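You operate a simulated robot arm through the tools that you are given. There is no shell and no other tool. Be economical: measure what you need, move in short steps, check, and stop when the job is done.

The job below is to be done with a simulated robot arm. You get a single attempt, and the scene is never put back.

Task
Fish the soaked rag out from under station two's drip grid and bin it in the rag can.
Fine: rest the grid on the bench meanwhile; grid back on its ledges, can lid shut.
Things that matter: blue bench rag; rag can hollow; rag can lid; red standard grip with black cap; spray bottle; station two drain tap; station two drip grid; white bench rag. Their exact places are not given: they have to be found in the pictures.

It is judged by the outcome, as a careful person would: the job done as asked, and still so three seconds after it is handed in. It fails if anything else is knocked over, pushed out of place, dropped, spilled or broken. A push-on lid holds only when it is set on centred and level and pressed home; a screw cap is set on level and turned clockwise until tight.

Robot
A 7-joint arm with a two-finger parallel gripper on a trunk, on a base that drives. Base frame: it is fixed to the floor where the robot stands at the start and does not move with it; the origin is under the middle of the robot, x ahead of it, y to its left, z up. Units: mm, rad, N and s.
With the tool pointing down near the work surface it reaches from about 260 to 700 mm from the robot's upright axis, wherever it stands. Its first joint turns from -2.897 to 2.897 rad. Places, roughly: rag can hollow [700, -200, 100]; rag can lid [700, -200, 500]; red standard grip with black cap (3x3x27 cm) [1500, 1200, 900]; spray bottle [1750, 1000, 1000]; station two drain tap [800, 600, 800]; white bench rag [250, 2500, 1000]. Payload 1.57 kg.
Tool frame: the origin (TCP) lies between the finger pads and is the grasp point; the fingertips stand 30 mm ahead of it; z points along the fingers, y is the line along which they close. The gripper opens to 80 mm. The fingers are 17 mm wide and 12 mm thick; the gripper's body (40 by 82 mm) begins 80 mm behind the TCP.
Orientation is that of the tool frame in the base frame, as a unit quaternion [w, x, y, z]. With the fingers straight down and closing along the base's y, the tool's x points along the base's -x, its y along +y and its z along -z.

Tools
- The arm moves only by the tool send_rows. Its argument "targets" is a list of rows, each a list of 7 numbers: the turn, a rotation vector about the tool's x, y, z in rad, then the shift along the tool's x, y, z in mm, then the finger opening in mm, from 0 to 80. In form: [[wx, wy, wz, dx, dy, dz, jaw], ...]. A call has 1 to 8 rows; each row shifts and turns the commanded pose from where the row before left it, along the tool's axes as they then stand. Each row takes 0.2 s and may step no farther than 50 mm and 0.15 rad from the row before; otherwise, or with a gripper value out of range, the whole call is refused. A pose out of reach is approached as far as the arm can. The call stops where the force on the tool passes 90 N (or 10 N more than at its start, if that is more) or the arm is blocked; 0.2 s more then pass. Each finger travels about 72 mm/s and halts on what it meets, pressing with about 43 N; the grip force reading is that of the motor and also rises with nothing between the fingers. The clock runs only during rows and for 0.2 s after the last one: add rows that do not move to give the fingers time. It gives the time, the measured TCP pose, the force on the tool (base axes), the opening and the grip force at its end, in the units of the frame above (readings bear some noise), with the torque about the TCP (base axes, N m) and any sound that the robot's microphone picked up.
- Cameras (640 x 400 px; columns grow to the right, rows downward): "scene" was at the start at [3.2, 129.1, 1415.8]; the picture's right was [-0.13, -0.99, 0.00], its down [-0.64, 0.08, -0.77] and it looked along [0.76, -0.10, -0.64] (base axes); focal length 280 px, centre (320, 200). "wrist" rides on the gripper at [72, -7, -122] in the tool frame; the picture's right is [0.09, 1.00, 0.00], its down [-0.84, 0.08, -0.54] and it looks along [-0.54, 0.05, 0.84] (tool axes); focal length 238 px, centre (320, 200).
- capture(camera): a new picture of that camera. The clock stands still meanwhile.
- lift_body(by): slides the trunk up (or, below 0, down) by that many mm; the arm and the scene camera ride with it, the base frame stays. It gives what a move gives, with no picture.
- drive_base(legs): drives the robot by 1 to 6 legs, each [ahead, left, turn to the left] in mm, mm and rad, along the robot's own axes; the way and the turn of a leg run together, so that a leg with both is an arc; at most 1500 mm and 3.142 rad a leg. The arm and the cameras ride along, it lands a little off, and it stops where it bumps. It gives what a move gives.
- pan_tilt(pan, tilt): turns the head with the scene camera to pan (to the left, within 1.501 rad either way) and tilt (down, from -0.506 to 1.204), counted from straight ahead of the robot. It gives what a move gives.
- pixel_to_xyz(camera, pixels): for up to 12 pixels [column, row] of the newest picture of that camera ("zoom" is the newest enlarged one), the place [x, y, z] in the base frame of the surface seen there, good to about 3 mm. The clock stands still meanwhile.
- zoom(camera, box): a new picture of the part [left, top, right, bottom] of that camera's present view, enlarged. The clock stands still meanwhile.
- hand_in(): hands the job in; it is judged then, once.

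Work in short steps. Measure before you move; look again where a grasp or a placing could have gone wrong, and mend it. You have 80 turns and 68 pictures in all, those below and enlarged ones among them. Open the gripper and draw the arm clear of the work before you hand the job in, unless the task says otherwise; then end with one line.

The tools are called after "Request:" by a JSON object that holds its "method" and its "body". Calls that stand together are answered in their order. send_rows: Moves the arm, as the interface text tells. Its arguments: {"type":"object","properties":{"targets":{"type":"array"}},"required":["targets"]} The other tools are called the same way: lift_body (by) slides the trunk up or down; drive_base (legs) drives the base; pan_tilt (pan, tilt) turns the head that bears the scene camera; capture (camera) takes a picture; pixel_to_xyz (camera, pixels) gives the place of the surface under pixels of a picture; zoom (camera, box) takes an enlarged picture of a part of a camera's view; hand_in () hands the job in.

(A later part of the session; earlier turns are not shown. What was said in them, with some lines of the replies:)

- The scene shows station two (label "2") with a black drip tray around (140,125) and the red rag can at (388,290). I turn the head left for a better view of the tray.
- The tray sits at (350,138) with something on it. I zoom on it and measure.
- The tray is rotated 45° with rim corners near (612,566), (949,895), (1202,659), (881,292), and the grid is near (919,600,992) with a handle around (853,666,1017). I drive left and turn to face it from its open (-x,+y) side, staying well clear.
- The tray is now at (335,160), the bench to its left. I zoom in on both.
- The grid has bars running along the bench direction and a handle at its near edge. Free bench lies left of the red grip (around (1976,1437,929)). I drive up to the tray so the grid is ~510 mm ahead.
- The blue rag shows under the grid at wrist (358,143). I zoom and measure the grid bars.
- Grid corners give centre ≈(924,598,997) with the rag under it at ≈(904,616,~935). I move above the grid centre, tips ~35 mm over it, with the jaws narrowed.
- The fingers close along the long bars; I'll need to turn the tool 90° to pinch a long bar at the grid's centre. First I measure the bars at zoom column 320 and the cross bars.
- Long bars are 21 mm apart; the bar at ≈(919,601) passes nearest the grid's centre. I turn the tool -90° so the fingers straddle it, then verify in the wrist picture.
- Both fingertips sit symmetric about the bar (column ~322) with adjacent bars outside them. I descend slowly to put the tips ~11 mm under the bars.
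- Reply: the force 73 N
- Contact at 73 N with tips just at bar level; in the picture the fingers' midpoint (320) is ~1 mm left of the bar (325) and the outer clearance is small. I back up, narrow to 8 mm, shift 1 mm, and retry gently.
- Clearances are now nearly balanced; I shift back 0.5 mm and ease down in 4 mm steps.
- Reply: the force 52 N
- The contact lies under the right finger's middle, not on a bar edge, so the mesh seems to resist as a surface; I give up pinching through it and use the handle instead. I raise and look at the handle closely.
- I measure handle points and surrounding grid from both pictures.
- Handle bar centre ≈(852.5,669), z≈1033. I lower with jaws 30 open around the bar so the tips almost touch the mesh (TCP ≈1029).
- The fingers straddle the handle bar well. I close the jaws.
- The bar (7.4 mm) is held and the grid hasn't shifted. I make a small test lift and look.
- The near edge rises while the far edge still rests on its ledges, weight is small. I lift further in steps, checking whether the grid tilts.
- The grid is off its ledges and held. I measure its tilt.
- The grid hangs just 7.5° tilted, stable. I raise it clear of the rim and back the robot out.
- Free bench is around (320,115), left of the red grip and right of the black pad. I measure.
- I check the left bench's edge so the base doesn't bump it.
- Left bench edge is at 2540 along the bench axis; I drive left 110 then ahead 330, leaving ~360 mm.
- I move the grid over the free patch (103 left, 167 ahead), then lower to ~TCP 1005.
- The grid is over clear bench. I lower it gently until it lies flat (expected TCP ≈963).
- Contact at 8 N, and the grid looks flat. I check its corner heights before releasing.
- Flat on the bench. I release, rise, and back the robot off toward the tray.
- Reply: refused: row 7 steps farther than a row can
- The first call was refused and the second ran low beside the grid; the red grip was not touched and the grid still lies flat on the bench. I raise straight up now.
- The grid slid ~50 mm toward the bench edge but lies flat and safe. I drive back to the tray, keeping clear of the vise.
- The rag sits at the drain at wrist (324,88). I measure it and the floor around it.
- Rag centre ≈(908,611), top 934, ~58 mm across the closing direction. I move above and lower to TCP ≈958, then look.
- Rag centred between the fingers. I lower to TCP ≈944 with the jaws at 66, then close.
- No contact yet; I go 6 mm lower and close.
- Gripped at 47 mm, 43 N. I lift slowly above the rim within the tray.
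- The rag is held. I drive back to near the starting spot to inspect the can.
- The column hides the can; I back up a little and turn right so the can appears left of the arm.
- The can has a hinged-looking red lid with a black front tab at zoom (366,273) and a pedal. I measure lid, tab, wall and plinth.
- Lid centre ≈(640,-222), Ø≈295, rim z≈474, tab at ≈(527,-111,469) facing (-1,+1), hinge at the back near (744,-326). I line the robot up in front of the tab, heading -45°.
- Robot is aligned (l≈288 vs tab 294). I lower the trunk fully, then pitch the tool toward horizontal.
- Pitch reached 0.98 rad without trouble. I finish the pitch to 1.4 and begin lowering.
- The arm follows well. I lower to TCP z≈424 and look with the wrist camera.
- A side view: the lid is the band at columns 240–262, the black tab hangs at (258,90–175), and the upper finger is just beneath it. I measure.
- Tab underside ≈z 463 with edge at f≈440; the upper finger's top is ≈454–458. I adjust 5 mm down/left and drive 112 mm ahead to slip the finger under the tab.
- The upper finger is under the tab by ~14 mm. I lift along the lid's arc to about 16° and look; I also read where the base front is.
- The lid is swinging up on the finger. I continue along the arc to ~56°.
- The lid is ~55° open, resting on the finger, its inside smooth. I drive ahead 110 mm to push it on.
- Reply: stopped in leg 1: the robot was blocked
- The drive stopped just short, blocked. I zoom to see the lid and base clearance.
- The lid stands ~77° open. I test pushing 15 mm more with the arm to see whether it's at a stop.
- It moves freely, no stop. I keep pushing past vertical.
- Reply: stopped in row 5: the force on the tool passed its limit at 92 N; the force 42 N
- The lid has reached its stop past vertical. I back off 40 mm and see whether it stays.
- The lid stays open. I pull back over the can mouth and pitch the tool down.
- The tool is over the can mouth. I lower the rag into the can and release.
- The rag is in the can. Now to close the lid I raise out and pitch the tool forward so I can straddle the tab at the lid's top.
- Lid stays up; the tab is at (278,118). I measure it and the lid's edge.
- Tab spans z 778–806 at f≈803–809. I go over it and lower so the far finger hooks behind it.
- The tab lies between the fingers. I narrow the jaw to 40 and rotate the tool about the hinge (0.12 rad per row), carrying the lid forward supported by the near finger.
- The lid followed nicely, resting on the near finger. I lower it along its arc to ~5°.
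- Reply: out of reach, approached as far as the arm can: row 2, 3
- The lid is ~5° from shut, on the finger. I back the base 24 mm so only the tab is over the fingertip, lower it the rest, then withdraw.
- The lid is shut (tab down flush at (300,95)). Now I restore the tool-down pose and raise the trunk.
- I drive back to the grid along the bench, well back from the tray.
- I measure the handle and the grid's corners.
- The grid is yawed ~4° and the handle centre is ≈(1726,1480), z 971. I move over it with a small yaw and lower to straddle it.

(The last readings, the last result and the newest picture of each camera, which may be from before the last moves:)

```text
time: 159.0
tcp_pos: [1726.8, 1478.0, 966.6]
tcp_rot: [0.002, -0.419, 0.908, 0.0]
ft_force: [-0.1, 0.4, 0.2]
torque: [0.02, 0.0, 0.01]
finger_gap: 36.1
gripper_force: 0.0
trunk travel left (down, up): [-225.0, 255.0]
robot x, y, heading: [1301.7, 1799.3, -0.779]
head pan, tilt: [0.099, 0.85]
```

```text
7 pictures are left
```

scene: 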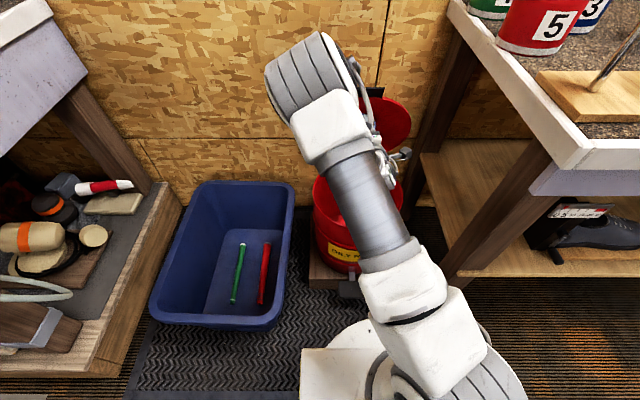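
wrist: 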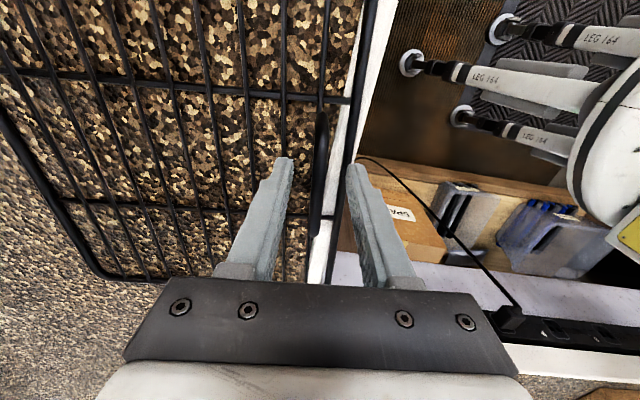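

The handle is centred between the fingers. I close and lift.

Request:
{"method": "send_rows", "body": {"targets": [[0, 0, 0, 0, 0, 0, 0], [0, 0, 0, 0, 0, 0, 0], [0, 0, 0, 0, 0, 0, 0], [0, 0, 0, 0, 0, 0, 0], [0, 0, 0, 0, 0, 0, 0], [0, 0, 0, 0, 0, -8, 0], [0, 0, 0, 0, 0, -15, 0], [0, 0, 0, 0, 0, -25, 0]]}}

Request:
{"method": "send_rows", "body": {"targets": [[0, 0, 0, 0, 0, -40, 0], [0, 0, 0, 0, 0, -40, 0], [0, 0, 0, 0, 0, -40, 0], [0, 0, 0.07, 0, 0, -28, 0], [0, 0, 0, 0, 0, 0, 0]]}}

Request:
{"method": "capture", "body": {"camera": "scene"}}

```text
time: 160.8
tcp_pos: [1726.5, 1478.7, 1016.8]
tcp_rot: [0.002, -0.419, 0.908, 0.001]
ft_force: [-0.6, 1.0, -2.1]
torque: [0.13, 0.15, -0.04]
finger_gap: 7.4
gripper_force: 26.6
trunk travel left (down, up): [-225.0, 255.0]
robot x, y, heading: [1298.2, 1797.8, -0.779]
head pan, tilt: [0.099, 0.85]
```

```text
time: 162.0
tcp_pos: [1723.9, 1477.7, 1164.5]
tcp_rot: [0.001, -0.386, 0.922, 0.001]
ft_force: [-0.9, 0.1, -1.5]
torque: [0.13, 0.14, 0.0]
finger_gap: 7.3
gripper_force: 26.6
trunk travel left (down, up): [-225.0, 255.0]
robot x, y, heading: [1296.9, 1802.5, -0.781]
head pan, tilt: [0.099, 0.85]
```

```text
6 pictures are left
```

scene: 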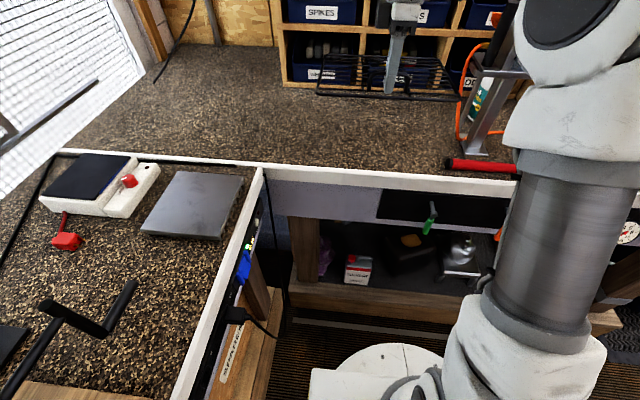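

The grid is held. I drive back to the tray.

Request:
{"method": "drive_base", "body": {"legs": [[-400, 0, 0], [0, -1187, 0], [350, 0, 0]]}}

Request:
{"method": "pan_tilt", "body": {"pan": 0.05, "tilt": 0.85}}

```text
time: 176.2
tcp_pos: [862.0, 667.3, 1164.4]
tcp_rot: [0.002, -0.384, 0.924, 0.001]
ft_force: [0.4, 0.1, -1.7]
torque: [0.13, 0.1, -0.03]
finger_gap: 7.3
gripper_force: 26.2
trunk travel left (down, up): [-225.0, 255.0]
robot x, y, heading: [437.1, 992.8, -0.785]
head pan, tilt: [0.099, 0.85]
```

```text
time: 176.9
tcp_pos: [862.2, 668.3, 1164.5]
tcp_rot: [0.001, -0.384, 0.923, 0.001]
ft_force: [0.1, 0.3, -1.9]
torque: [0.16, 0.14, 0.0]
finger_gap: 7.4
gripper_force: 26.7
trunk travel left (down, up): [-225.0, 255.0]
robot x, y, heading: [440.0, 992.6, -0.787]
head pan, tilt: [0.051, 0.85]
```

I shift 8 mm to the recorded grip spot, level the grid by pitching the tool 0.13 rad, and look.

Request:
{"method": "send_rows", "body": {"targets": [[0.065, 0, 0, 4.2, 7.1, 0, 0], [0.065, 0, 0, 0, 0, 0, 0], [0, 0, 0, 0, 0, 30, 0], [0, 0, 0, 0, 0, 20, 0], [0, 0, 0, 0, 0, 0, 0]]}}

Request:
{"method": "zoom", "body": {"camera": "scene", "box": [240, 60, 520, 230]}}

```text
time: 178.1
tcp_pos: [858.1, 665.3, 1114.7]
tcp_rot: [0.027, -0.383, 0.921, -0.059]
ft_force: [0.1, 0.4, -2.5]
torque: [0.14, 0.13, 0.0]
finger_gap: 7.3
gripper_force: 27.1
trunk travel left (down, up): [-225.0, 255.0]
robot x, y, heading: [446.0, 993.4, -0.782]
head pan, tilt: [0.051, 0.85]
```

```text
2.29 times, centred on (380, 145) of scene
```

zoom: 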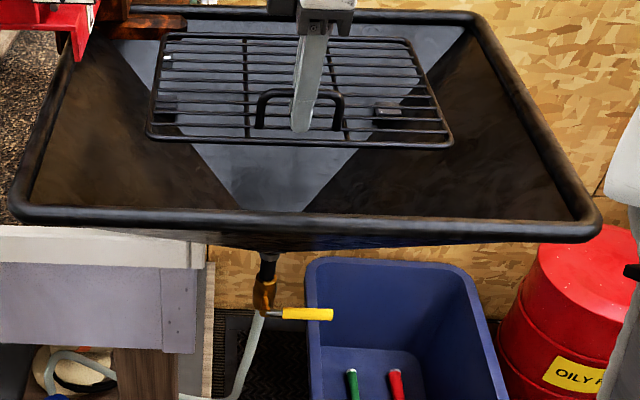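

I measure the held grid's corners to compare with where it originally lay.

Request:
{"method": "pixel_to_xyz", "body": {"camera": "zoom", "pixels": [[149, 135], [451, 142], [170, 36], [407, 41], [300, 144], [290, 38], [390, 103], [165, 108], [350, 144], [220, 140]]}}

```text
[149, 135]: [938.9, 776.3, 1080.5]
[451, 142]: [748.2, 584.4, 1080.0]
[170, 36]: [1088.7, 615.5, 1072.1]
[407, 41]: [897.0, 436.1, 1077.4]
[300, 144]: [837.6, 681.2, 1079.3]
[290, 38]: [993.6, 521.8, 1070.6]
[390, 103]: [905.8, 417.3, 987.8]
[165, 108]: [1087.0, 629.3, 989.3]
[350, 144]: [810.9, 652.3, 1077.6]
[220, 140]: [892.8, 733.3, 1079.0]
```

The grid is ~5 mm too far along f; I correct that and lower straight down to ~1033, then check the force.

Request:
{"method": "send_rows", "body": {"targets": [[0, 0, 0, -1, 10.4, 39, 0], [0, 0, 0, 0, 3.9, 29.7, 0], [0, 0, 0, 0, 0, 0, 0], [0, 0, 0, 0, 0.8, 5.9, 0], [0, 0, 0, 0, 0.5, 4, 0], [0, 0, 0, 0, 0, 0, 0]]}}

Request:
{"method": "zoom", "body": {"camera": "scene", "box": [280, 100, 480, 225]}}

Request:
{"method": "pixel_to_xyz", "body": {"camera": "zoom", "pixels": [[330, 237], [330, 245], [330, 253], [100, 240], [560, 250], [200, 238], [450, 245]]}}

```text
time: 179.5
tcp_pos: [855.4, 671.4, 1034.3]
tcp_rot: [0.027, -0.383, 0.922, -0.06]
ft_force: [-0.5, 0.2, -0.9]
torque: [-0.16, 0.03, -0.03]
finger_gap: 7.3
gripper_force: 26.3
trunk travel left (down, up): [-225.0, 255.0]
robot x, y, heading: [434.8, 994.6, -0.785]
head pan, tilt: [0.051, 0.85]
```

```text
3.20 times, centred on (380, 162) of scene
```

zoom: 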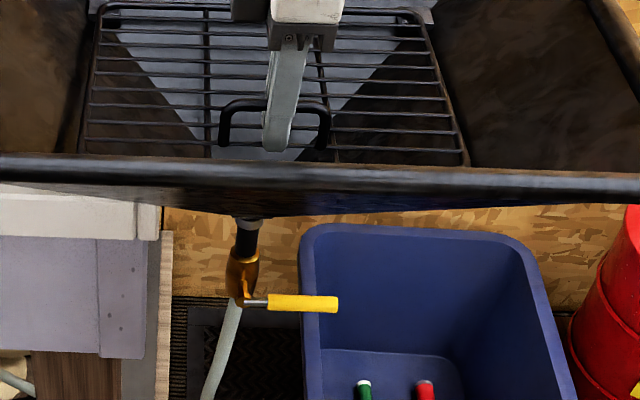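

```text
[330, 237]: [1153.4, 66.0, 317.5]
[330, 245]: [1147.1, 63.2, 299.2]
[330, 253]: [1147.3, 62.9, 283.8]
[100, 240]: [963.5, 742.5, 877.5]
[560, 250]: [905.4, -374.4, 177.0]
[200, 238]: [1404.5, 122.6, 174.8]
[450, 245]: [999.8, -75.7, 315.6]
```

The far edge has touched (force dropped, torque changed) and the position matches. I lower the near edge the last few mm.

Request:
{"method": "send_rows", "body": {"targets": [[0, 0, 0, 0, 0.3, 2, 0], [0, 0, 0, 0, 0.3, 2, 0], [0, 0, 0, 0, 0.3, 2, 0], [0, 0, 0, 0, 0, 0, 0]]}}

```text
time: 180.5
tcp_pos: [855.7, 671.0, 1029.7]
tcp_rot: [0.026, -0.382, 0.922, -0.059]
ft_force: [-0.4, 0.1, 0.7]
torque: [0.07, -0.06, 0.03]
finger_gap: 7.2
gripper_force: 26.6
trunk travel left (down, up): [-225.0, 255.0]
robot x, y, heading: [439.6, 991.3, -0.787]
head pan, tilt: [0.051, 0.85]
```

Almost resting; I lower 3 mm more, see the force, then open the jaws.

Request:
{"method": "send_rows", "body": {"targets": [[0, 0, 0, 0, 0.2, 1.5, 0], [0, 0, 0, 0, 0.2, 1.5, 0], [0, 0, 0, 0, 0, 0, 0]]}}

Request:
{"method": "capture", "body": {"camera": "wrist"}}

```text
time: 181.3
tcp_pos: [855.1, 671.2, 1030.1]
tcp_rot: [0.028, -0.382, 0.922, -0.063]
ft_force: [0.9, -1.8, 27.1]
torque: [0.0, 0.09, -0.01]
finger_gap: 7.1
gripper_force: 26.7
trunk travel left (down, up): [-225.0, 255.0]
robot x, y, heading: [437.2, 995.8, -0.784]
head pan, tilt: [0.051, 0.85]
```

```text
3 pictures are left
```

wrist: 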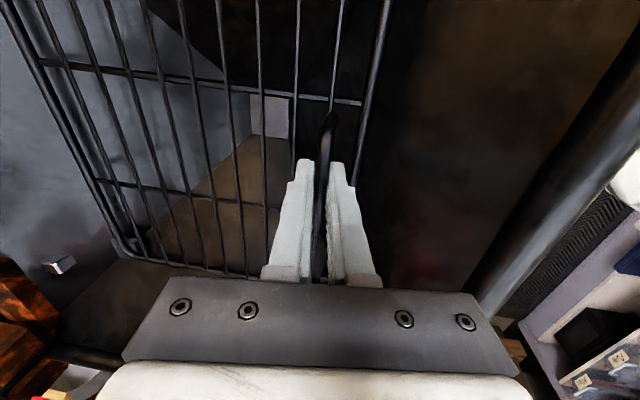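

27 N: firmly seated at the original height. I release and rise.

Request:
{"method": "send_rows", "body": {"targets": [[0, 0, 0, 0, 0, -1.5, 0], [0, 0, 0, 0, 0, 0, 30], [0, 0, 0, 0, 0, 0, 30], [0, 0, 0, 0, -2, -15, 30], [0, 0, 0, 0, -4, -30, 30], [-0.065, 0, 0, 0, 0, -45, 40], [-0.065, 0, 0, 0, 0, -45, 40], [0, 0, 0, 0, 0, 0, 40]]}}

Request:
{"method": "capture", "body": {"camera": "wrist"}}

Request:
{"method": "pixel_to_xyz", "body": {"camera": "wrist", "pixels": [[320, 200], [300, 60], [200, 60], [360, 60], [340, 200]]}}

```text
time: 183.1
tcp_pos: [848.4, 678.2, 1161.6]
tcp_rot: [0.001, -0.384, 0.923, 0.001]
ft_force: [0.6, -0.2, 0.5]
torque: [0.0, -0.01, 0.01]
finger_gap: 40.0
gripper_force: 0.1
trunk travel left (down, up): [-225.0, 255.0]
robot x, y, heading: [435.0, 995.6, -0.79]
head pan, tilt: [0.051, 0.85]
```

```text
2 pictures are left
```

wrist: 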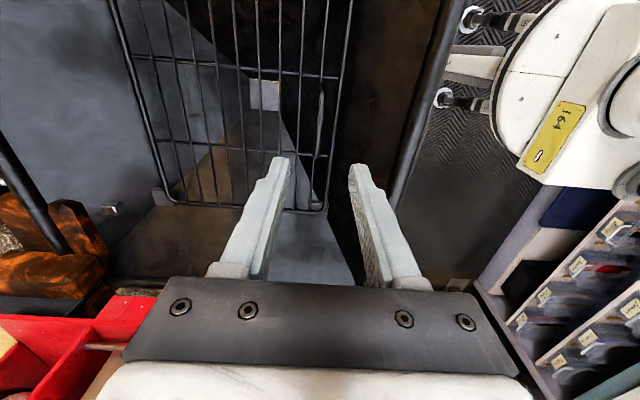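

```text
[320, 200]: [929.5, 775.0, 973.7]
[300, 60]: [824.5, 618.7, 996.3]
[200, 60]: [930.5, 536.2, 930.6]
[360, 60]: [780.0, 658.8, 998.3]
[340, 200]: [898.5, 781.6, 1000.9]
```

The grid lies in place. I verify its corner positions and heights against the originals.

Request:
{"method": "pixel_to_xyz", "body": {"camera": "wrist", "pixels": [[321, 209], [330, 150], [345, 50], [160, 192], [140, 100], [240, 205], [265, 95], [322, 110], [190, 203], [116, 15]]}}

Request:
{"method": "zoom", "body": {"camera": "wrist", "box": [100, 0, 380, 240]}}

```text
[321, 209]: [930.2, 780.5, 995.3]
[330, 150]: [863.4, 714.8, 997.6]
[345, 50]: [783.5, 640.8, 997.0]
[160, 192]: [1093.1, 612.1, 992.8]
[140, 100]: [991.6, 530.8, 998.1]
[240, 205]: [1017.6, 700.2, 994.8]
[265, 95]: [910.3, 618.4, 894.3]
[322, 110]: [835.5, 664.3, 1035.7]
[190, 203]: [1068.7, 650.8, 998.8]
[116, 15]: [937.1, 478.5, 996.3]
```

```text
1.67 times, centred on (240, 120) of wrist
```

zoom: 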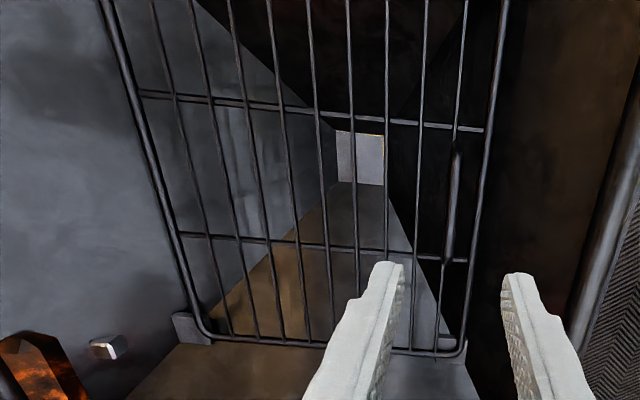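

All corners sit at z 995–998, level on the ledges and within a few mm of the original place. I draw the arm clear by backing the robot off.

Request:
{"method": "drive_base", "body": {"legs": [[-400, 0, 0]]}}

Request:
{"method": "pan_tilt", "body": {"pan": -0.1, "tilt": 0.6}}

Request:
{"method": "capture", "body": {"camera": "scene"}}

```text
time: 186.2
tcp_pos: [566.7, 957.6, 1161.1]
tcp_rot: [0.002, -0.383, 0.924, 0.0]
ft_force: [-0.1, 0.0, -0.6]
torque: [0.02, 0.01, 0.02]
finger_gap: 39.9
gripper_force: 0.0
trunk travel left (down, up): [-225.0, 255.0]
robot x, y, heading: [161.6, 1279.5, -0.785]
head pan, tilt: [0.051, 0.85]
```

```text
time: 187.0
tcp_pos: [566.5, 958.5, 1161.2]
tcp_rot: [0.002, -0.383, 0.924, 0.0]
ft_force: [-0.4, 0.1, -0.1]
torque: [-0.02, -0.01, -0.01]
finger_gap: 39.9
gripper_force: 0.0
trunk travel left (down, up): [-225.0, 255.0]
robot x, y, heading: [158.8, 1274.4, -0.786]
head pan, tilt: [-0.099, 0.6]
```

```text
0 pictures are left
```

scene: 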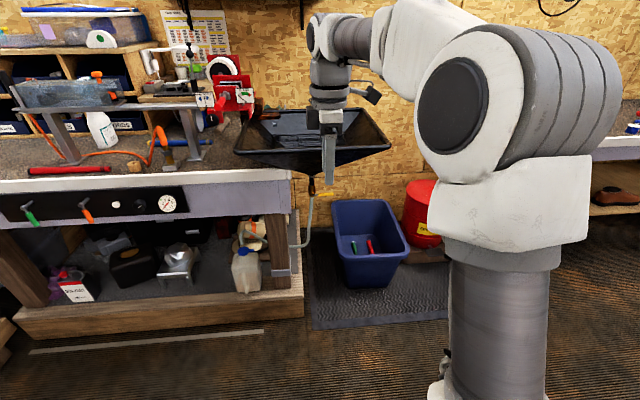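

Everything is in place: the can is shut, the grid is seated, the arm is clear. I hand it in.

Request:
{"method": "hand_in", "body": {}}

```text
The job is handed in.
```

The soaked blue rag is in the rag can with the lid shut, the drip grid is back level on its ledges within a few millimetres of where it was, and the arm is clear.
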